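You operate a simulated robot arm through the tools that you are given. There is no shell and no other tool. Be economical: measure what you need, move in short steps, check, and stop when the job is done.

Carry out the task below with a simulated robot arm. There is one attempt and no reset: what you move stays moved.

TASK
Put the card that says "copper" from the trestle top and the aluminium test block in the black drip tray.

It is judged by the outcome, as a careful person would: the job done as asked, and still so three seconds after it is handed in. It fails if anything else is knocked over, pushed out of place, dropped, spilled or broken.

THE ROBOT
A 7-joint arm with a two-finger parallel gripper, fixed in place. Base frame: the origin is at the foot of the arm, x ahead of it, y to its left, z up; the work surface is at about z = 0.78. Lengths are in m, angles in degrees, forces in N, time in s.
With the tool pointing down near the work surface it reaches from about 0.3 to 0.7 m from the base axis. Its first joint turns from -66.0 to 66.0 degrees. Payload 1.57 kg.
Tool frame: the origin (TCP) lies between the finger pads and is the grasp point; the fingertips stand 0.03 m ahead of it; z points along the fingers, y is the line along which they close. The gripper opens to 0.11 m. The fingers are 0.024 m wide and 0.012 m thick; the gripper's body (0.048 by 0.112 m) begins 0.078 m behind the TCP.
Orientation is told as [roll, pitch, yaw] about the base's x, y, z axes, in that order, counted from this pose: with the fingers straight down and closing along the base's y, the tool's x points along the base's -x, its y along +y and its z along -z.

THE INTERFACE
- The arm moves only by the tool arm_command. Its argument "moves" is a list of rows, each an object of numbers (a shift or turn left out is 0, a gripper value left out holds the last): "ax", "ay", "az": the turn, a rotation vector about the tool's x, y, z in degrees; "dx", "dy", "dz": the shift along the tool's x, y, z in m; "gripper": the finger opening in m, from 0 to 0.11. In form: [{"ax": .., "ay": .., "az": .., "dx": .., "dy": .., "dz": .., "gripper": ..}, ...]. A call has 1 to 12 rows; each row is the pose to reach, as a shift and turn from the pose commanded when the call began, along the tool's axes at that moment. A row lasts 0.2 s, in which the tool goes at most 0.05 m and 8.6 degrees; a call with a longer step from one row to the next is refused whole, and so is a gripper value outside its range. A pose out of reach is approached as far as the arm can. The call stops where the force on the tool passes 40 N (or 10 N more than at its start, if that is more) or the arm is blocked; 0.2 s more then pass. The fingers move at their own pace (about 0.108 m/s each) and stop on an object; they squeeze with about 43 N. The grip force told is the motor's: it shows also when the fingers shut on nothing. Time passes only in rows, and 0.2 s behind the last, so rows that repeat a pose let the fingers close. It gives the time, the measured TCP pose, the force on the tool (base axes), the opening and the grip force at its end, in the units of the frame above (readings bear some noise).
- Cameras (640 x 400 px; columns grow to the right, rows downward): "scene" is fixed at [0.1684, -0.3996, 1.3909]; the picture's right is [0.71, -0.70, 0.00], its down [-0.46, -0.47, -0.75] and it looks along [0.52, 0.54, -0.66] (base axes); focal length 330 px, centre (320, 200). "wrist" rides on the gripper at [-0.036, 0, -0.08] in the tool frame; the picture's right is [0.00, -1.00, 0.00], its down [0.97, 0.00, -0.24] and it looks along [0.24, 0.00, 0.97] (tool axes); focal length 218 px, centre (320, 200).
- snapshot(camera): a new picture of that camera. No time passes.
- pixel_to_xyz(camera, pixels): for up to 12 pixels [column, row] of the newest picture of that camera ("zoom" is the newest enlarged one), the place [x, y, z] in the base frame of the surface seen there, good to about 0.002 m. No time passes.
- inspect(camera, box): a new picture of the part [left, top, right, bottom] of that camera's present view, enlarged. No time passes.
- finish_job(): hands the job in; it is judged then, once.

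Work in short steps. Measure before you move; look again where a grasp or a placing could have gone wrong, and mend it. You have 60 turns and 20 pictures in all, the two below and enlarged ones among them. Open the gripper and draw the arm clear of the work before you hand the job in, unless the task says otherwise; then end with one line.

The tools are called after "Emit:" as a command line: name --argument value ..., lists and objects as JSON in quotes. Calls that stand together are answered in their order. arm_command: Moves the arm, as the interface text tells. Its arguments: {"type":"object","properties":{"moves":{"type":"array"}},"required":["moves"]} The other tools are called the same way: snapshot (camera) takes a picture; pixel_to_xyz (camera, pixels) gives the place of the surface under pixels of a picture; inspect (camera, box) takes an enlarged picture of a part of a camera's view; finish_job () hands the job in.

At the start:

```text
clock: 0.0
tool_pos: [0.3595, 0.0218, 1.1174]
ee_rot: [0.0, 0.0, 0.0]
force: [0.1, 0.4, -0.3]
opening: 0.1099
gripper_force: 0.1
```

scene: 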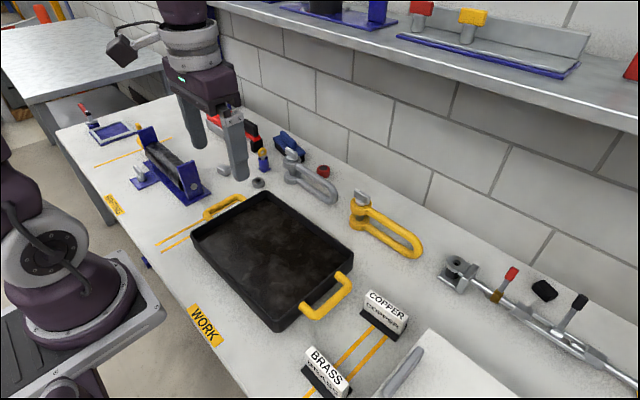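
wrist: 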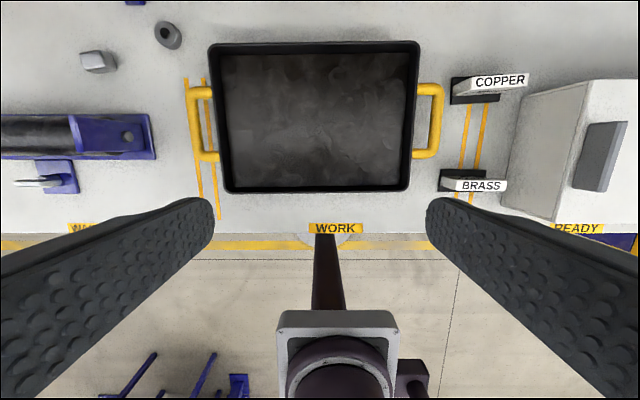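

The COPPER card is at scene (387,310), and a small grey block shows near scene (225,170) / wrist (98,62). I'll enlarge both to identify them.

Emit:
inspect --camera "scene" --box '[280, 260, 440, 400]'

Emit:
inspect --camera "wrist" --box '[0, 0, 240, 150]'

Emit:
pixel_to_xyz --camera "wrist" --pixels '[[92, 60], [110, 62], [168, 35], [500, 80], [455, 97], [495, 97], [470, 187], [312, 120], [215, 120], [410, 120], [312, 45], [312, 188]]'

```text
2.86 times, centred on (360, 330) of scene
```

zoom: 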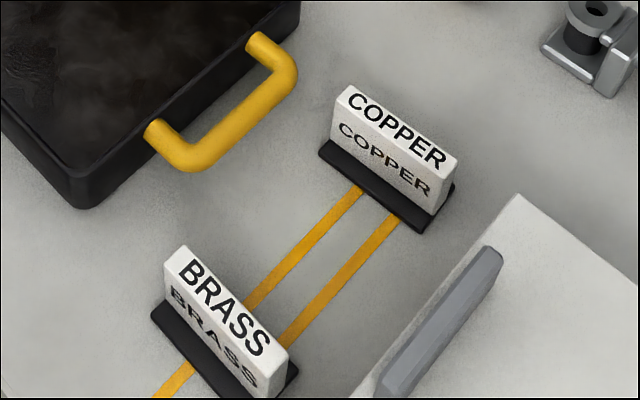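

```text
2.67 times, centred on (120, 75) of wrist
```

zoom: 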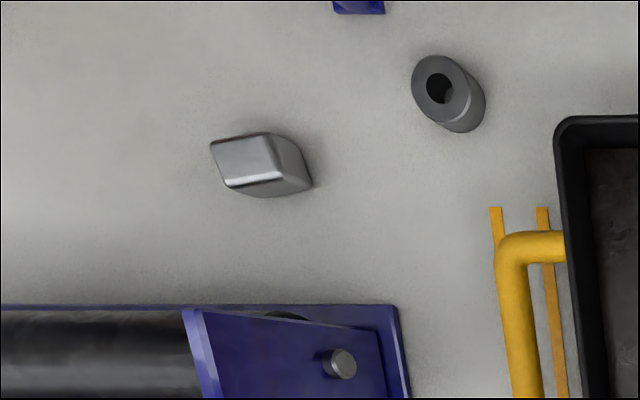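

```text
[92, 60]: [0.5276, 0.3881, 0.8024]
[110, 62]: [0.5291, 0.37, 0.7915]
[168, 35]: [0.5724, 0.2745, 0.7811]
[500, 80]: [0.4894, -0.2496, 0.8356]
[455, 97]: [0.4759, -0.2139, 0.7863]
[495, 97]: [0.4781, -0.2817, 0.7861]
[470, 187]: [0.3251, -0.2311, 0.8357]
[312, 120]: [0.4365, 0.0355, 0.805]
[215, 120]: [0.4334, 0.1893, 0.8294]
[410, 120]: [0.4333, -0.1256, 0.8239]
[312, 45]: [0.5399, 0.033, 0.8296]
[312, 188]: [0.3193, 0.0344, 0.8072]
```

The copper card stands in a black holder, and the rounded metal block is at about (0.528, 0.385). Next I measure their edges.

Emit:
pixel_to_xyz --camera "scene" --pixels '[[371, 292], [407, 315], [367, 297], [403, 321], [385, 306], [366, 308], [399, 332], [383, 320], [360, 312], [395, 338], [404, 334], [270, 240]]'

Emit:
pixel_to_xyz --camera "zoom" --pixels '[[216, 146], [264, 138], [274, 174], [230, 180], [290, 145], [305, 180], [280, 188], [245, 160], [245, 192], [200, 165], [300, 230], [450, 85]]'

Emit:
inspect --camera "scene" --box '[180, 110, 300, 200]'

```text
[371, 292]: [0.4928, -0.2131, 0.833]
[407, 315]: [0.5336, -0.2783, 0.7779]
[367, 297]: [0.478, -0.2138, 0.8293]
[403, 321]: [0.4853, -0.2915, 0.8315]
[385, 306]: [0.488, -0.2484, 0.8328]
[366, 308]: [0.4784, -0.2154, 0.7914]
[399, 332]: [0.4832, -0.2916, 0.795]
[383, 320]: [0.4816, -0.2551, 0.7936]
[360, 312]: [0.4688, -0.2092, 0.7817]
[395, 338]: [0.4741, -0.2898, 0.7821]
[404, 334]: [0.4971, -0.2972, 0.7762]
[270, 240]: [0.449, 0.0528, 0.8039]
```

```text
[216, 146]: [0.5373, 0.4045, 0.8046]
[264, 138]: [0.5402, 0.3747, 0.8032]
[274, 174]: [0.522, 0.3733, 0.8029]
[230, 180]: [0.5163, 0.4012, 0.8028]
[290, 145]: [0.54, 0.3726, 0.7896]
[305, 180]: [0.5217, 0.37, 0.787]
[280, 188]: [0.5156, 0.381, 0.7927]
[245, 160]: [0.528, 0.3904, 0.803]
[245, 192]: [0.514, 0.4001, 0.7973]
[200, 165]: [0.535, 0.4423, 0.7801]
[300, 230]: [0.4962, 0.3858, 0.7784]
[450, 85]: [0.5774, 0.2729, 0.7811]
```

```text
4.44 times, centred on (240, 155) of scene
```

zoom: 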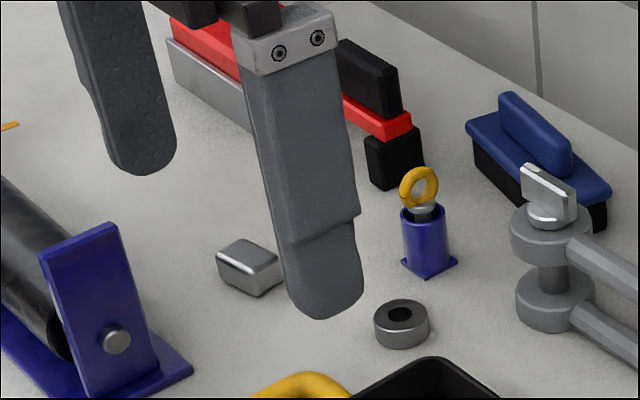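

Plan: card centre is about (0.489, -0.2525), top z 0.833, thickness about 15 mm in x, turned about 5°. I go above it at yaw -84.6 so the fingers close across its thickness.

Emit:
arm_command --moves '[{"az": 8.46, "dx": -0.013, "dy": -0.0274, "dz": 0.01}, {"az": 16.92, "dx": -0.026, "dy": -0.0549, "dz": 0.02}, {"az": 25.38, "dx": -0.039, "dy": -0.0823, "dz": 0.03}, {"az": 33.84, "dx": -0.052, "dy": -0.1097, "dz": 0.04}, {"az": 42.3, "dx": -0.065, "dy": -0.1372, "dz": 0.05}, {"az": 50.76, "dx": -0.078, "dy": -0.1646, "dz": 0.06}, {"az": 59.22, "dx": -0.091, "dy": -0.192, "dz": 0.07}, {"az": 67.68, "dx": -0.104, "dy": -0.2194, "dz": 0.08}, {"az": 76.14, "dx": -0.117, "dy": -0.2469, "dz": 0.1}, {"az": 84.6, "dx": -0.1295, "dy": -0.2743, "dz": 0.117, "gripper": 0.06}, {"az": 84.6, "dx": -0.1295, "dy": -0.2743, "dz": 0.117, "gripper": 0.06}]'

Emit:
snapshot --camera "wrist"

```text
clock: 2.4
tool_pos: [0.4885, -0.2531, 1.0018]
ee_rot: [0.0, 0.0, -84.6]
force: [-0.2, -0.5, 0.3]
opening: 0.06
gripper_force: 0.0
```

```text
14 pictures are left
```

wrist: 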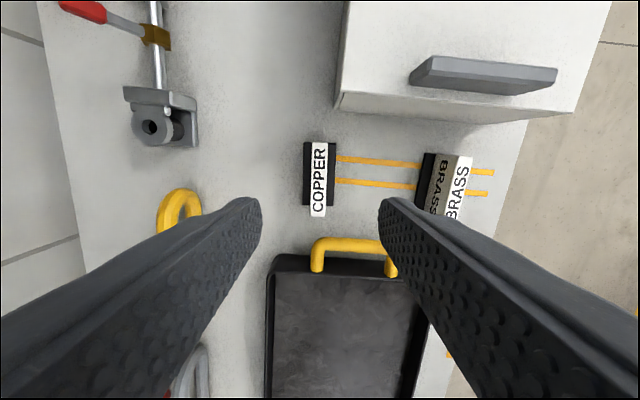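

The card is centred (col 319). I check its placement and the clearance to the white box behind it.

Emit:
pixel_to_xyz --camera "wrist" --pixels '[[313, 145], [325, 145], [312, 214], [324, 214], [319, 180], [340, 90], [430, 110], [345, 60], [420, 85], [360, 249], [345, 330], [308, 205]]'

```text
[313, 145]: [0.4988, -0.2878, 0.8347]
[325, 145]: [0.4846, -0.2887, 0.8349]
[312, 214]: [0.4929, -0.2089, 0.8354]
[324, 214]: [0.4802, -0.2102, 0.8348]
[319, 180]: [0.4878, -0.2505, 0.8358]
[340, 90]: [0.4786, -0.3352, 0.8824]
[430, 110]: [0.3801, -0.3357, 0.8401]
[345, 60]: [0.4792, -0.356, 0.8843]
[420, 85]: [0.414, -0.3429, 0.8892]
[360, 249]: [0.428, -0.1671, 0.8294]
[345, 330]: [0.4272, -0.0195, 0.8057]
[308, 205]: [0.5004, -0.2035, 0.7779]
```

Clear. I descend to TCP z≈0.833 and close.

Emit:
arm_command --moves '[{"dx": 0.003, "dz": 0.04}, {"dx": 0.003, "dz": 0.08}, {"dx": 0.003, "dz": 0.12}, {"dx": 0.003, "dz": 0.145}, {"dx": 0.003, "dz": 0.16}, {"dx": 0.003, "dz": 0.169}, {"dx": 0.003, "dz": 0.169, "gripper": 0.0}, {"dx": 0.003, "dz": 0.169, "gripper": 0.0}, {"dx": 0.003, "dz": 0.169, "gripper": 0.0}]'

```text
clock: 4.4
tool_pos: [0.4871, -0.2488, 0.8328]
ee_rot: [-0.1, 0.0, -84.6]
force: [-0.6, 0.6, 1.2]
opening: 0.0171
gripper_force: 32.0
```

The grip closed at 17 mm, so the card is held. I lift slowly and then look.

Emit:
arm_command --moves '[{"dz": -0.01}, {"dz": -0.02}, {"dz": -0.035}, {"dz": -0.055}, {"dz": -0.08}, {"dz": -0.11}, {"dz": -0.11}]'

Emit:
inspect --camera "scene" --box '[260, 180, 500, 400]'

```text
clock: 6.0
tool_pos: [0.4873, -0.2502, 0.9432]
ee_rot: [0.0, 0.0, -84.6]
force: [0.3, 0.6, 0.8]
opening: 0.0
gripper_force: 21.9
```

```text
1.82 times, centred on (380, 290) of scene
```

zoom: 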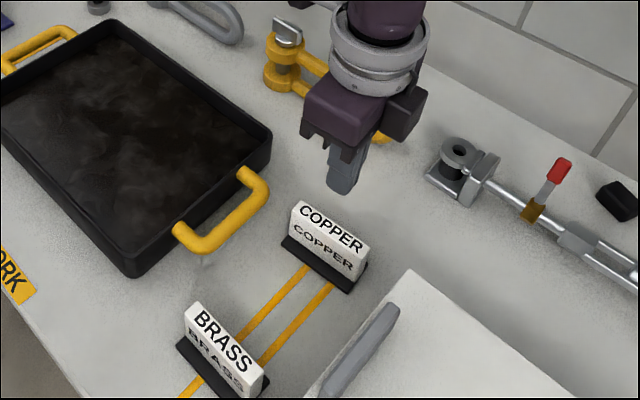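

The gripper shut to 0: the card slipped out and is still in its holder. I look closely at how it sits.

Emit:
inspect --camera "scene" --box '[350, 280, 420, 345]'

Emit:
inspect --camera "wrist" --box '[240, 80, 500, 240]'

```text
6.15 times, centred on (385, 312) of scene
```

zoom: 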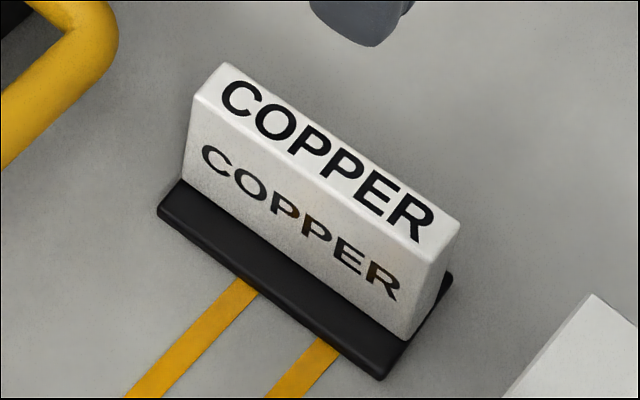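

```text
2.46 times, centred on (370, 160) of wrist
```

zoom: 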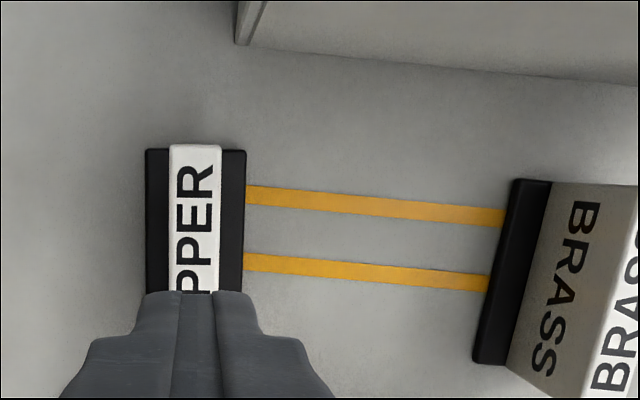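

The foot seems to be part of the card stand. I regrip deeper (tips just above the foot), let the squeeze build, and lift only a little to read the force.

Emit:
arm_command --moves '[{"gripper": 0.06}, {"gripper": 0.06, "dz": 0.03}, {"dz": 0.06}, {"dz": 0.09}, {"dz": 0.11}, {"dz": 0.124}, {"dz": 0.124, "gripper": 0.0}, {"dz": 0.124}, {"dz": 0.124}, {"dz": 0.124}, {"dz": 0.124}]'

Emit:
arm_command --moves '[{"dz": -0.001}, {"dz": -0.002}, {"dz": -0.003}, {"dz": -0.004}]'

```text
clock: 8.4
tool_pos: [0.4891, -0.2489, 0.8191]
ee_rot: [0.1, 0.0, -84.6]
force: [0.4, 0.4, -0.6]
opening: 0.0172
gripper_force: 32.3
```

```text
clock: 9.4
tool_pos: [0.488, -0.2506, 0.8234]
ee_rot: [0.0, -0.1, -84.6]
force: [-0.3, 0.9, 0.1]
opening: 0.017
gripper_force: 32.5
```

Still gripped at 17 mm with little load. I raise it 2 cm more and look.

Emit:
arm_command --moves '[{"dz": -0.004}, {"dz": -0.008}, {"dz": -0.012}, {"dz": -0.016}, {"dz": -0.02}]'

Emit:
inspect --camera "scene" --box '[330, 250, 440, 350]'

```text
clock: 10.6
tool_pos: [0.4885, -0.2483, 0.8426]
ee_rot: [0.0, 0.0, -84.6]
force: [-0.1, -0.5, 0.2]
opening: 0.0172
gripper_force: 32.2
```

```text
4.00 times, centred on (385, 300) of scene
```

zoom: 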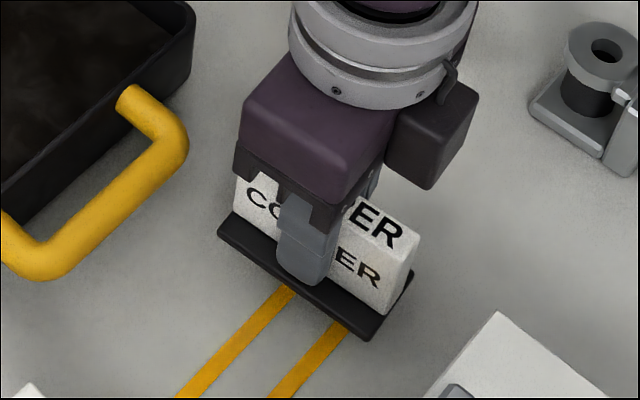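

The fingers slid up the card with practically no load. I test whether it is movable at all: lower again, grip, and shift a few mm sideways while reading the force.

Emit:
arm_command --moves '[{"dz": 0.008}, {"dz": 0.016}, {"dz": 0.023}, {"dz": 0.023, "dy": 0.002}, {"dz": 0.023, "dy": 0.004}, {"dz": 0.023, "dy": 0.006}, {"dz": 0.023, "dy": 0.006}]'

Emit:
inspect --camera "scene" --box '[330, 250, 440, 350]'

```text
clock: 12.2
tool_pos: [0.4945, -0.2494, 0.8203]
ee_rot: [0.0, 0.1, -84.6]
force: [-0.9, -0.3, -0.3]
opening: 0.0171
gripper_force: 32.5
```

```text
4.00 times, centred on (385, 300) of scene
```

zoom: 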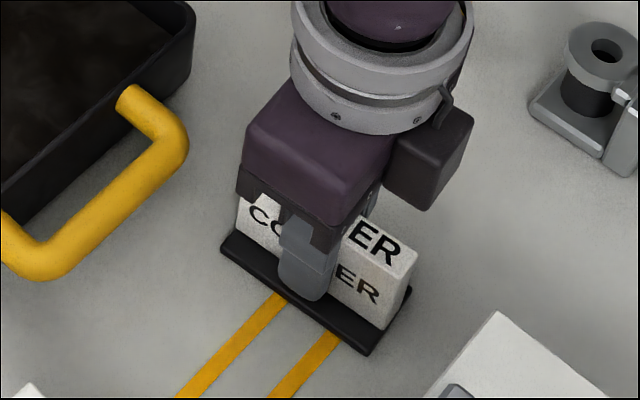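

Compared with the previous picture the card moved down as I lowered, so it was in fact lifted; it is just light. The deeper grip holds, so I lift again to clear the tray rim.

Emit:
arm_command --moves '[{"dy": 0.006, "dz": -0.005}, {"dy": 0.006, "dz": -0.012}, {"dy": 0.006, "dz": -0.022}, {"dy": 0.006, "dz": -0.034}, {"dy": 0.006, "dz": -0.046}, {"dy": 0.006, "dz": -0.058}, {"dy": 0.006, "dz": -0.07}, {"dy": 0.006, "dz": -0.082}, {"dy": 0.006, "dz": -0.094}, {"dy": 0.006, "dz": -0.1}, {"dy": 0.006, "dz": -0.1}]'

Emit:
inspect --camera "scene" --box '[260, 180, 500, 400]'

```text
clock: 14.6
tool_pos: [0.5004, -0.2475, 0.9198]
ee_rot: [0.0, 0.0, -84.5]
force: [0.1, -0.1, -0.2]
opening: 0.017
gripper_force: 32.1
```

```text
1.82 times, centred on (380, 290) of scene
```

zoom: 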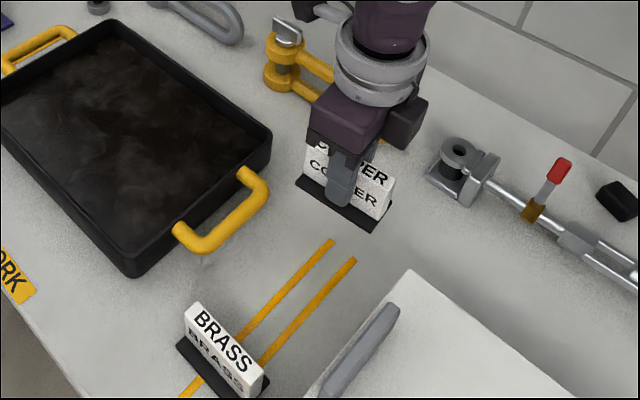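

The card and its foot are held about 5 cm above the rim. I carry it over the tray to about (0.43, -0.03).

Emit:
arm_command --moves '[{"dx": 0.01, "dy": -0.002}, {"dx": 0.031, "dy": -0.007}, {"dx": 0.055, "dy": -0.012}, {"dx": 0.08, "dy": -0.0175}, {"dx": 0.105, "dy": -0.023}, {"dx": 0.13, "dy": -0.0287}, {"dx": 0.155, "dy": -0.034}, {"dx": 0.18, "dy": -0.04}, {"dx": 0.203, "dy": -0.045}, {"dx": 0.217, "dy": -0.048}, {"dx": 0.223, "dy": -0.049}, {"dx": 0.223, "dy": -0.049}]'

Emit:
inspect --camera "scene" --box '[180, 150, 400, 340]'

Emit:
pixel_to_xyz --camera "zoom" --pixels '[[200, 200], [250, 300], [300, 380], [150, 180]]'

```text
clock: 17.2
tool_pos: [0.4299, -0.0308, 0.9196]
ee_rot: [0.0, 0.0, -84.6]
force: [0.5, -0.2, -1.3]
opening: 0.0172
gripper_force: 32.0
```

```text
2.11 times, centred on (290, 245) of scene
```

zoom: 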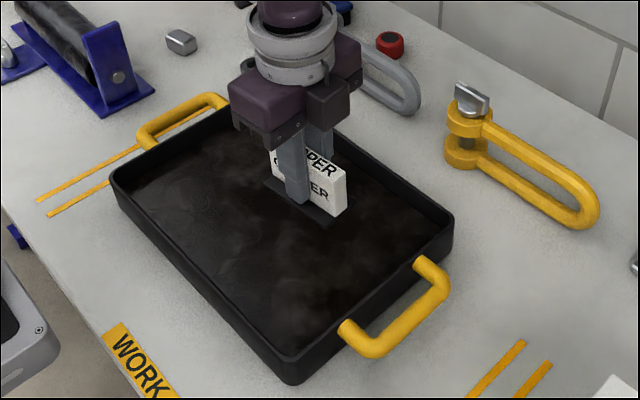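

```text
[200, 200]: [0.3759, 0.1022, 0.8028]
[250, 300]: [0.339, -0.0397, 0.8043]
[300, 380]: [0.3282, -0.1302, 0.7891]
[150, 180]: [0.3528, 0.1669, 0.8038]
```

The tray floor is at z≈0.803 and the foot bottom at ≈0.878. I lower gently until contact.

Emit:
arm_command --moves '[{"dz": 0.015}, {"dz": 0.03}, {"dz": 0.045}, {"dz": 0.058}, {"dz": 0.066}, {"dz": 0.07}, {"dz": 0.072}, {"dz": 0.074}, {"dz": 0.074}]'

```text
clock: 19.2
tool_pos: [0.4304, -0.0301, 0.8449]
ee_rot: [0.1, 0.0, -84.7]
force: [-0.1, -0.2, -0.5]
opening: 0.0171
gripper_force: 31.9
```

Emit:
inspect --camera "scene" --box '[230, 200, 350, 290]'

Emit:
arm_command --moves '[{"dz": 0.001}, {"dz": 0.002}, {"dz": 0.002}]'

```text
4.44 times, centred on (290, 245) of scene
```

zoom: 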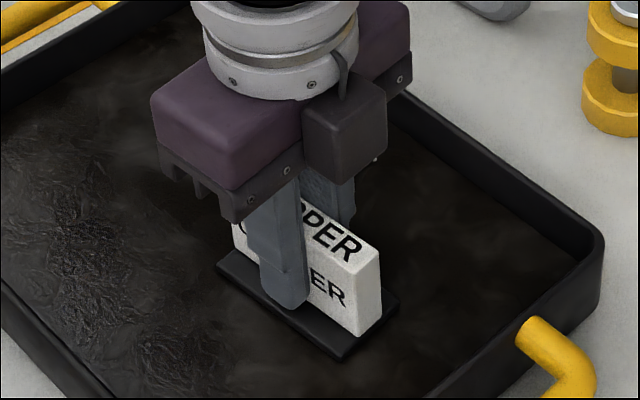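

```text
clock: 20.0
tool_pos: [0.4296, -0.0318, 0.8429]
ee_rot: [0.0, 0.0, -84.6]
force: [-0.1, 0.5, -0.9]
opening: 0.0169
gripper_force: 32.3
```

Emit:
arm_command --moves '[{"dz": 0.001}, {"dz": 0.002}, {"dz": 0.002}]'

```text
clock: 20.8
tool_pos: [0.4299, -0.0313, 0.8422]
ee_rot: [0.0, -0.1, -84.6]
force: [0.1, 0.8, -0.2]
opening: 0.0172
gripper_force: 32.4
```

The foot should be on the floor to within a millimetre or so. I release by opening moderately and rise.

Emit:
arm_command --moves '[{"gripper": 0.03}, {"gripper": 0.06}, {"gripper": 0.06}, {"dz": -0.03}, {"dz": -0.07}, {"dz": -0.11}, {"dz": -0.15}, {"dz": -0.15}]'

Emit:
snapshot --camera "scene"

```text
clock: 22.6
tool_pos: [0.4294, -0.0325, 0.9903]
ee_rot: [0.1, -0.1, -84.5]
force: [-0.4, 0.4, -0.3]
opening: 0.0599
gripper_force: 0.0
```

```text
5 pictures are left
```

scene: 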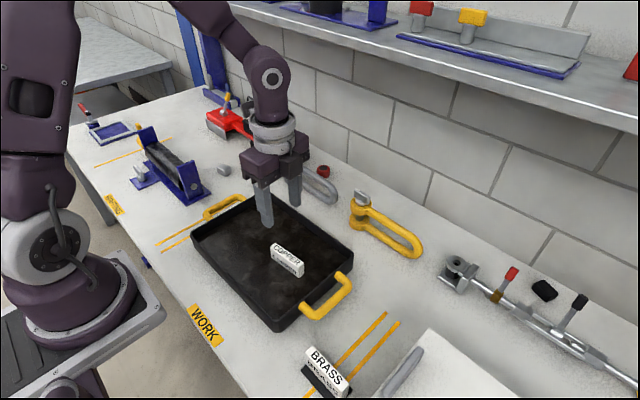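

The card stands in the tray. I measure the block again and its neighbours.

Emit:
pixel_to_xyz --camera "scene" --pixels '[[225, 167], [224, 172], [218, 126], [240, 128], [227, 98], [200, 190], [146, 132], [185, 165], [288, 264]]'

```text
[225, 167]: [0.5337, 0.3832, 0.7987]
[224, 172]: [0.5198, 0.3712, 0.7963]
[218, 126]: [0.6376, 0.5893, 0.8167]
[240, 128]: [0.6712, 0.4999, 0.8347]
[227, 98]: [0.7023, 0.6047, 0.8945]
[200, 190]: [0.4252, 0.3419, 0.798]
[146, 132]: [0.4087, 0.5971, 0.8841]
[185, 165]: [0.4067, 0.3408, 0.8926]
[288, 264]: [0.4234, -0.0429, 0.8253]
```

Neighbours are clear. I travel above the block at (0.528, 0.388) while turning to yaw +9.

Emit:
arm_command --moves '[{"az": -8.5, "dx": 0.0371, "dy": 0.0125}, {"az": -17.0, "dx": 0.0743, "dy": 0.025}, {"az": -25.5, "dx": 0.1114, "dy": 0.0375}, {"az": -34.0, "dx": 0.1485, "dy": 0.05}, {"az": -42.5, "dx": 0.1856, "dy": 0.0625}, {"az": -51.0, "dx": 0.2228, "dy": 0.0751}, {"az": -59.6, "dx": 0.2599, "dy": 0.0876}, {"az": -68.1, "dx": 0.297, "dy": 0.1001}, {"az": -76.6, "dx": 0.3341, "dy": 0.1126}, {"az": -85.1, "dx": 0.3713, "dy": 0.1251, "dz": 0.015}, {"az": -93.6, "dx": 0.4084, "dy": 0.1376, "dz": 0.03, "gripper": 0.07}, {"az": -93.6, "dx": 0.4084, "dy": 0.1376, "dz": 0.03}]'

Emit:
inspect --camera "wrist" --box '[200, 100, 440, 250]'

```text
clock: 25.2
tool_pos: [0.5301, 0.3894, 0.96]
ee_rot: [0.0, 0.0, 9.1]
force: [0.3, 0.7, -0.1]
opening: 0.07
gripper_force: 0.1
```

```text
2.67 times, centred on (320, 175) of wrist
```

zoom: 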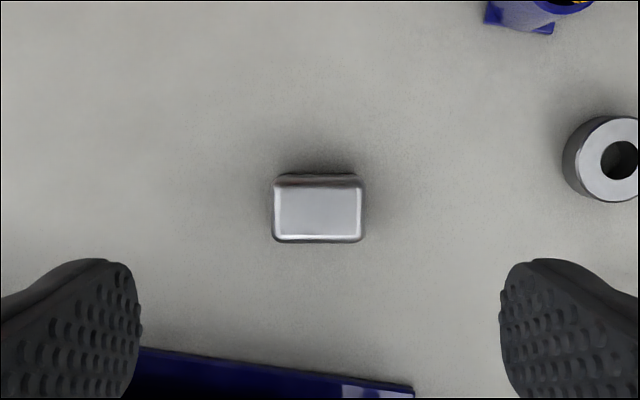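

Emit:
pixel_to_xyz --camera "zoom" --pixels '[[318, 210], [276, 210], [360, 210], [318, 182], [318, 240], [318, 270], [270, 350]]'

```text
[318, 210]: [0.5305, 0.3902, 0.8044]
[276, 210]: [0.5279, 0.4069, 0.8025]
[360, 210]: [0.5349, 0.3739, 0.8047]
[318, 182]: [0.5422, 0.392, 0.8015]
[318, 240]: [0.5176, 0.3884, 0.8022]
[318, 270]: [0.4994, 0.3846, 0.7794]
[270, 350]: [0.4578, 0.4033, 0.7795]
```

The block is aligned and centred at (0.530, 0.390). I descend to tips ≈0.784, close, and lift slightly.

Emit:
arm_command --moves '[{"dz": 0.04}, {"dz": 0.08}, {"dz": 0.115}, {"dz": 0.135}, {"dz": 0.142}, {"dz": 0.146}, {"dz": 0.146, "gripper": 0.0}, {"dz": 0.146}, {"dz": 0.146}, {"dz": 0.146}, {"dz": 0.146}]'

Emit:
arm_command --moves '[{"dz": -0.005}, {"dz": -0.012}, {"dz": -0.022}, {"dz": -0.034}, {"dz": -0.046}, {"dz": -0.058}, {"dz": -0.07}, {"dz": -0.082}, {"dz": -0.09}, {"dz": -0.09}]'

```text
clock: 27.6
tool_pos: [0.5283, 0.3888, 0.8158]
ee_rot: [0.0, 0.0, 9.0]
force: [0.4, 0.3, 0.1]
opening: 0.0384
gripper_force: 42.9
```

```text
clock: 29.8
tool_pos: [0.5287, 0.3879, 0.9055]
ee_rot: [0.0, 0.0, 9.0]
force: [-0.4, 0.9, 0.4]
opening: 0.0383
gripper_force: 43.3
```

Held at 38 mm. I carry it over the tray to about (0.44, 0.11).

Emit:
arm_command --moves '[{"dx": 0.006, "dy": -0.012}, {"dx": 0.018, "dy": -0.036}, {"dx": 0.032, "dy": -0.064}, {"dx": 0.046, "dy": -0.092}, {"dx": 0.06, "dy": -0.12}, {"dx": 0.074, "dy": -0.148}, {"dx": 0.088, "dy": -0.176}, {"dx": 0.102, "dy": -0.204}, {"dx": 0.116, "dy": -0.232}, {"dx": 0.126, "dy": -0.252}, {"dx": 0.1309, "dy": -0.2608}, {"dx": 0.1309, "dy": -0.2608}]'

Emit:
inspect --camera "scene" --box '[160, 140, 360, 320]'

```text
clock: 32.4
tool_pos: [0.4418, 0.1099, 0.9057]
ee_rot: [0.0, 0.0, 9.1]
force: [0.5, -0.1, -0.7]
opening: 0.0386
gripper_force: 43.2
```

```text
2.22 times, centred on (260, 230) of scene
```

zoom: 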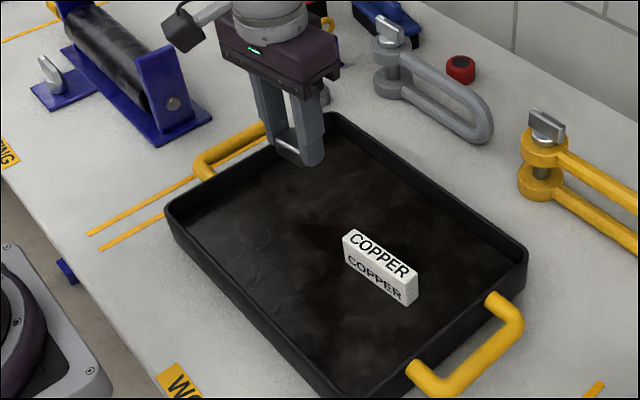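

The block is held over the tray. I lower it to the floor (TCP ≈0.840), release, and rise.

Emit:
arm_command --moves '[{"dz": 0.015}, {"dz": 0.03}, {"dz": 0.045}, {"dz": 0.056}, {"dz": 0.061}, {"dz": 0.063}, {"dz": 0.065}, {"dz": 0.065}]'

Emit:
arm_command --moves '[{"gripper": 0.045}, {"gripper": 0.06}, {"gripper": 0.06}, {"dz": -0.03}, {"dz": -0.07}, {"dz": -0.11}, {"dz": -0.15}, {"dz": -0.19}, {"dz": -0.22}, {"dz": -0.22}]'

Emit:
snapshot --camera "scene"

```text
clock: 34.2
tool_pos: [0.4411, 0.1108, 0.8387]
ee_rot: [0.0, 0.0, 9.0]
force: [0.4, 0.0, -1.0]
opening: 0.0386
gripper_force: 43.4
```

```text
clock: 36.4
tool_pos: [0.438, 0.1101, 1.0616]
ee_rot: [0.0, -0.1, 9.0]
force: [-0.3, 1.2, 1.0]
opening: 0.06
gripper_force: 0.0
```

```text
2 pictures are left
```

scene: 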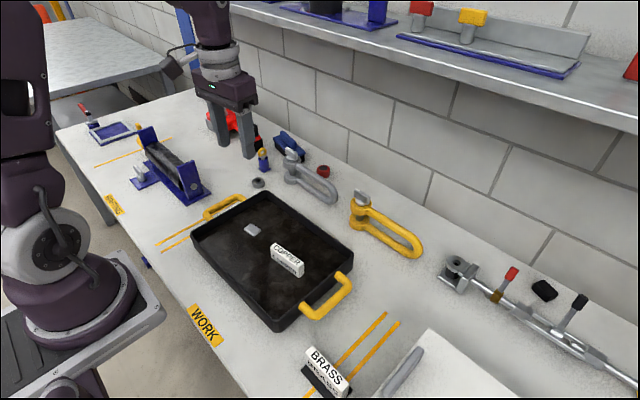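

Both objects rest in the tray (card at (287,260), block at (252,230)), nothing else has moved, and the arm is clear with the gripper open. I hand the job in.

Emit:
finish_job

```text
The job is handed in.
```

The "copper" card and the aluminium test block are both in the black drip tray. The card slipped out of the gripper on the first try and stayed on its spot; a deeper grip held it. The last picture shows nothing else moved, and the arm is clear with the gripper open.
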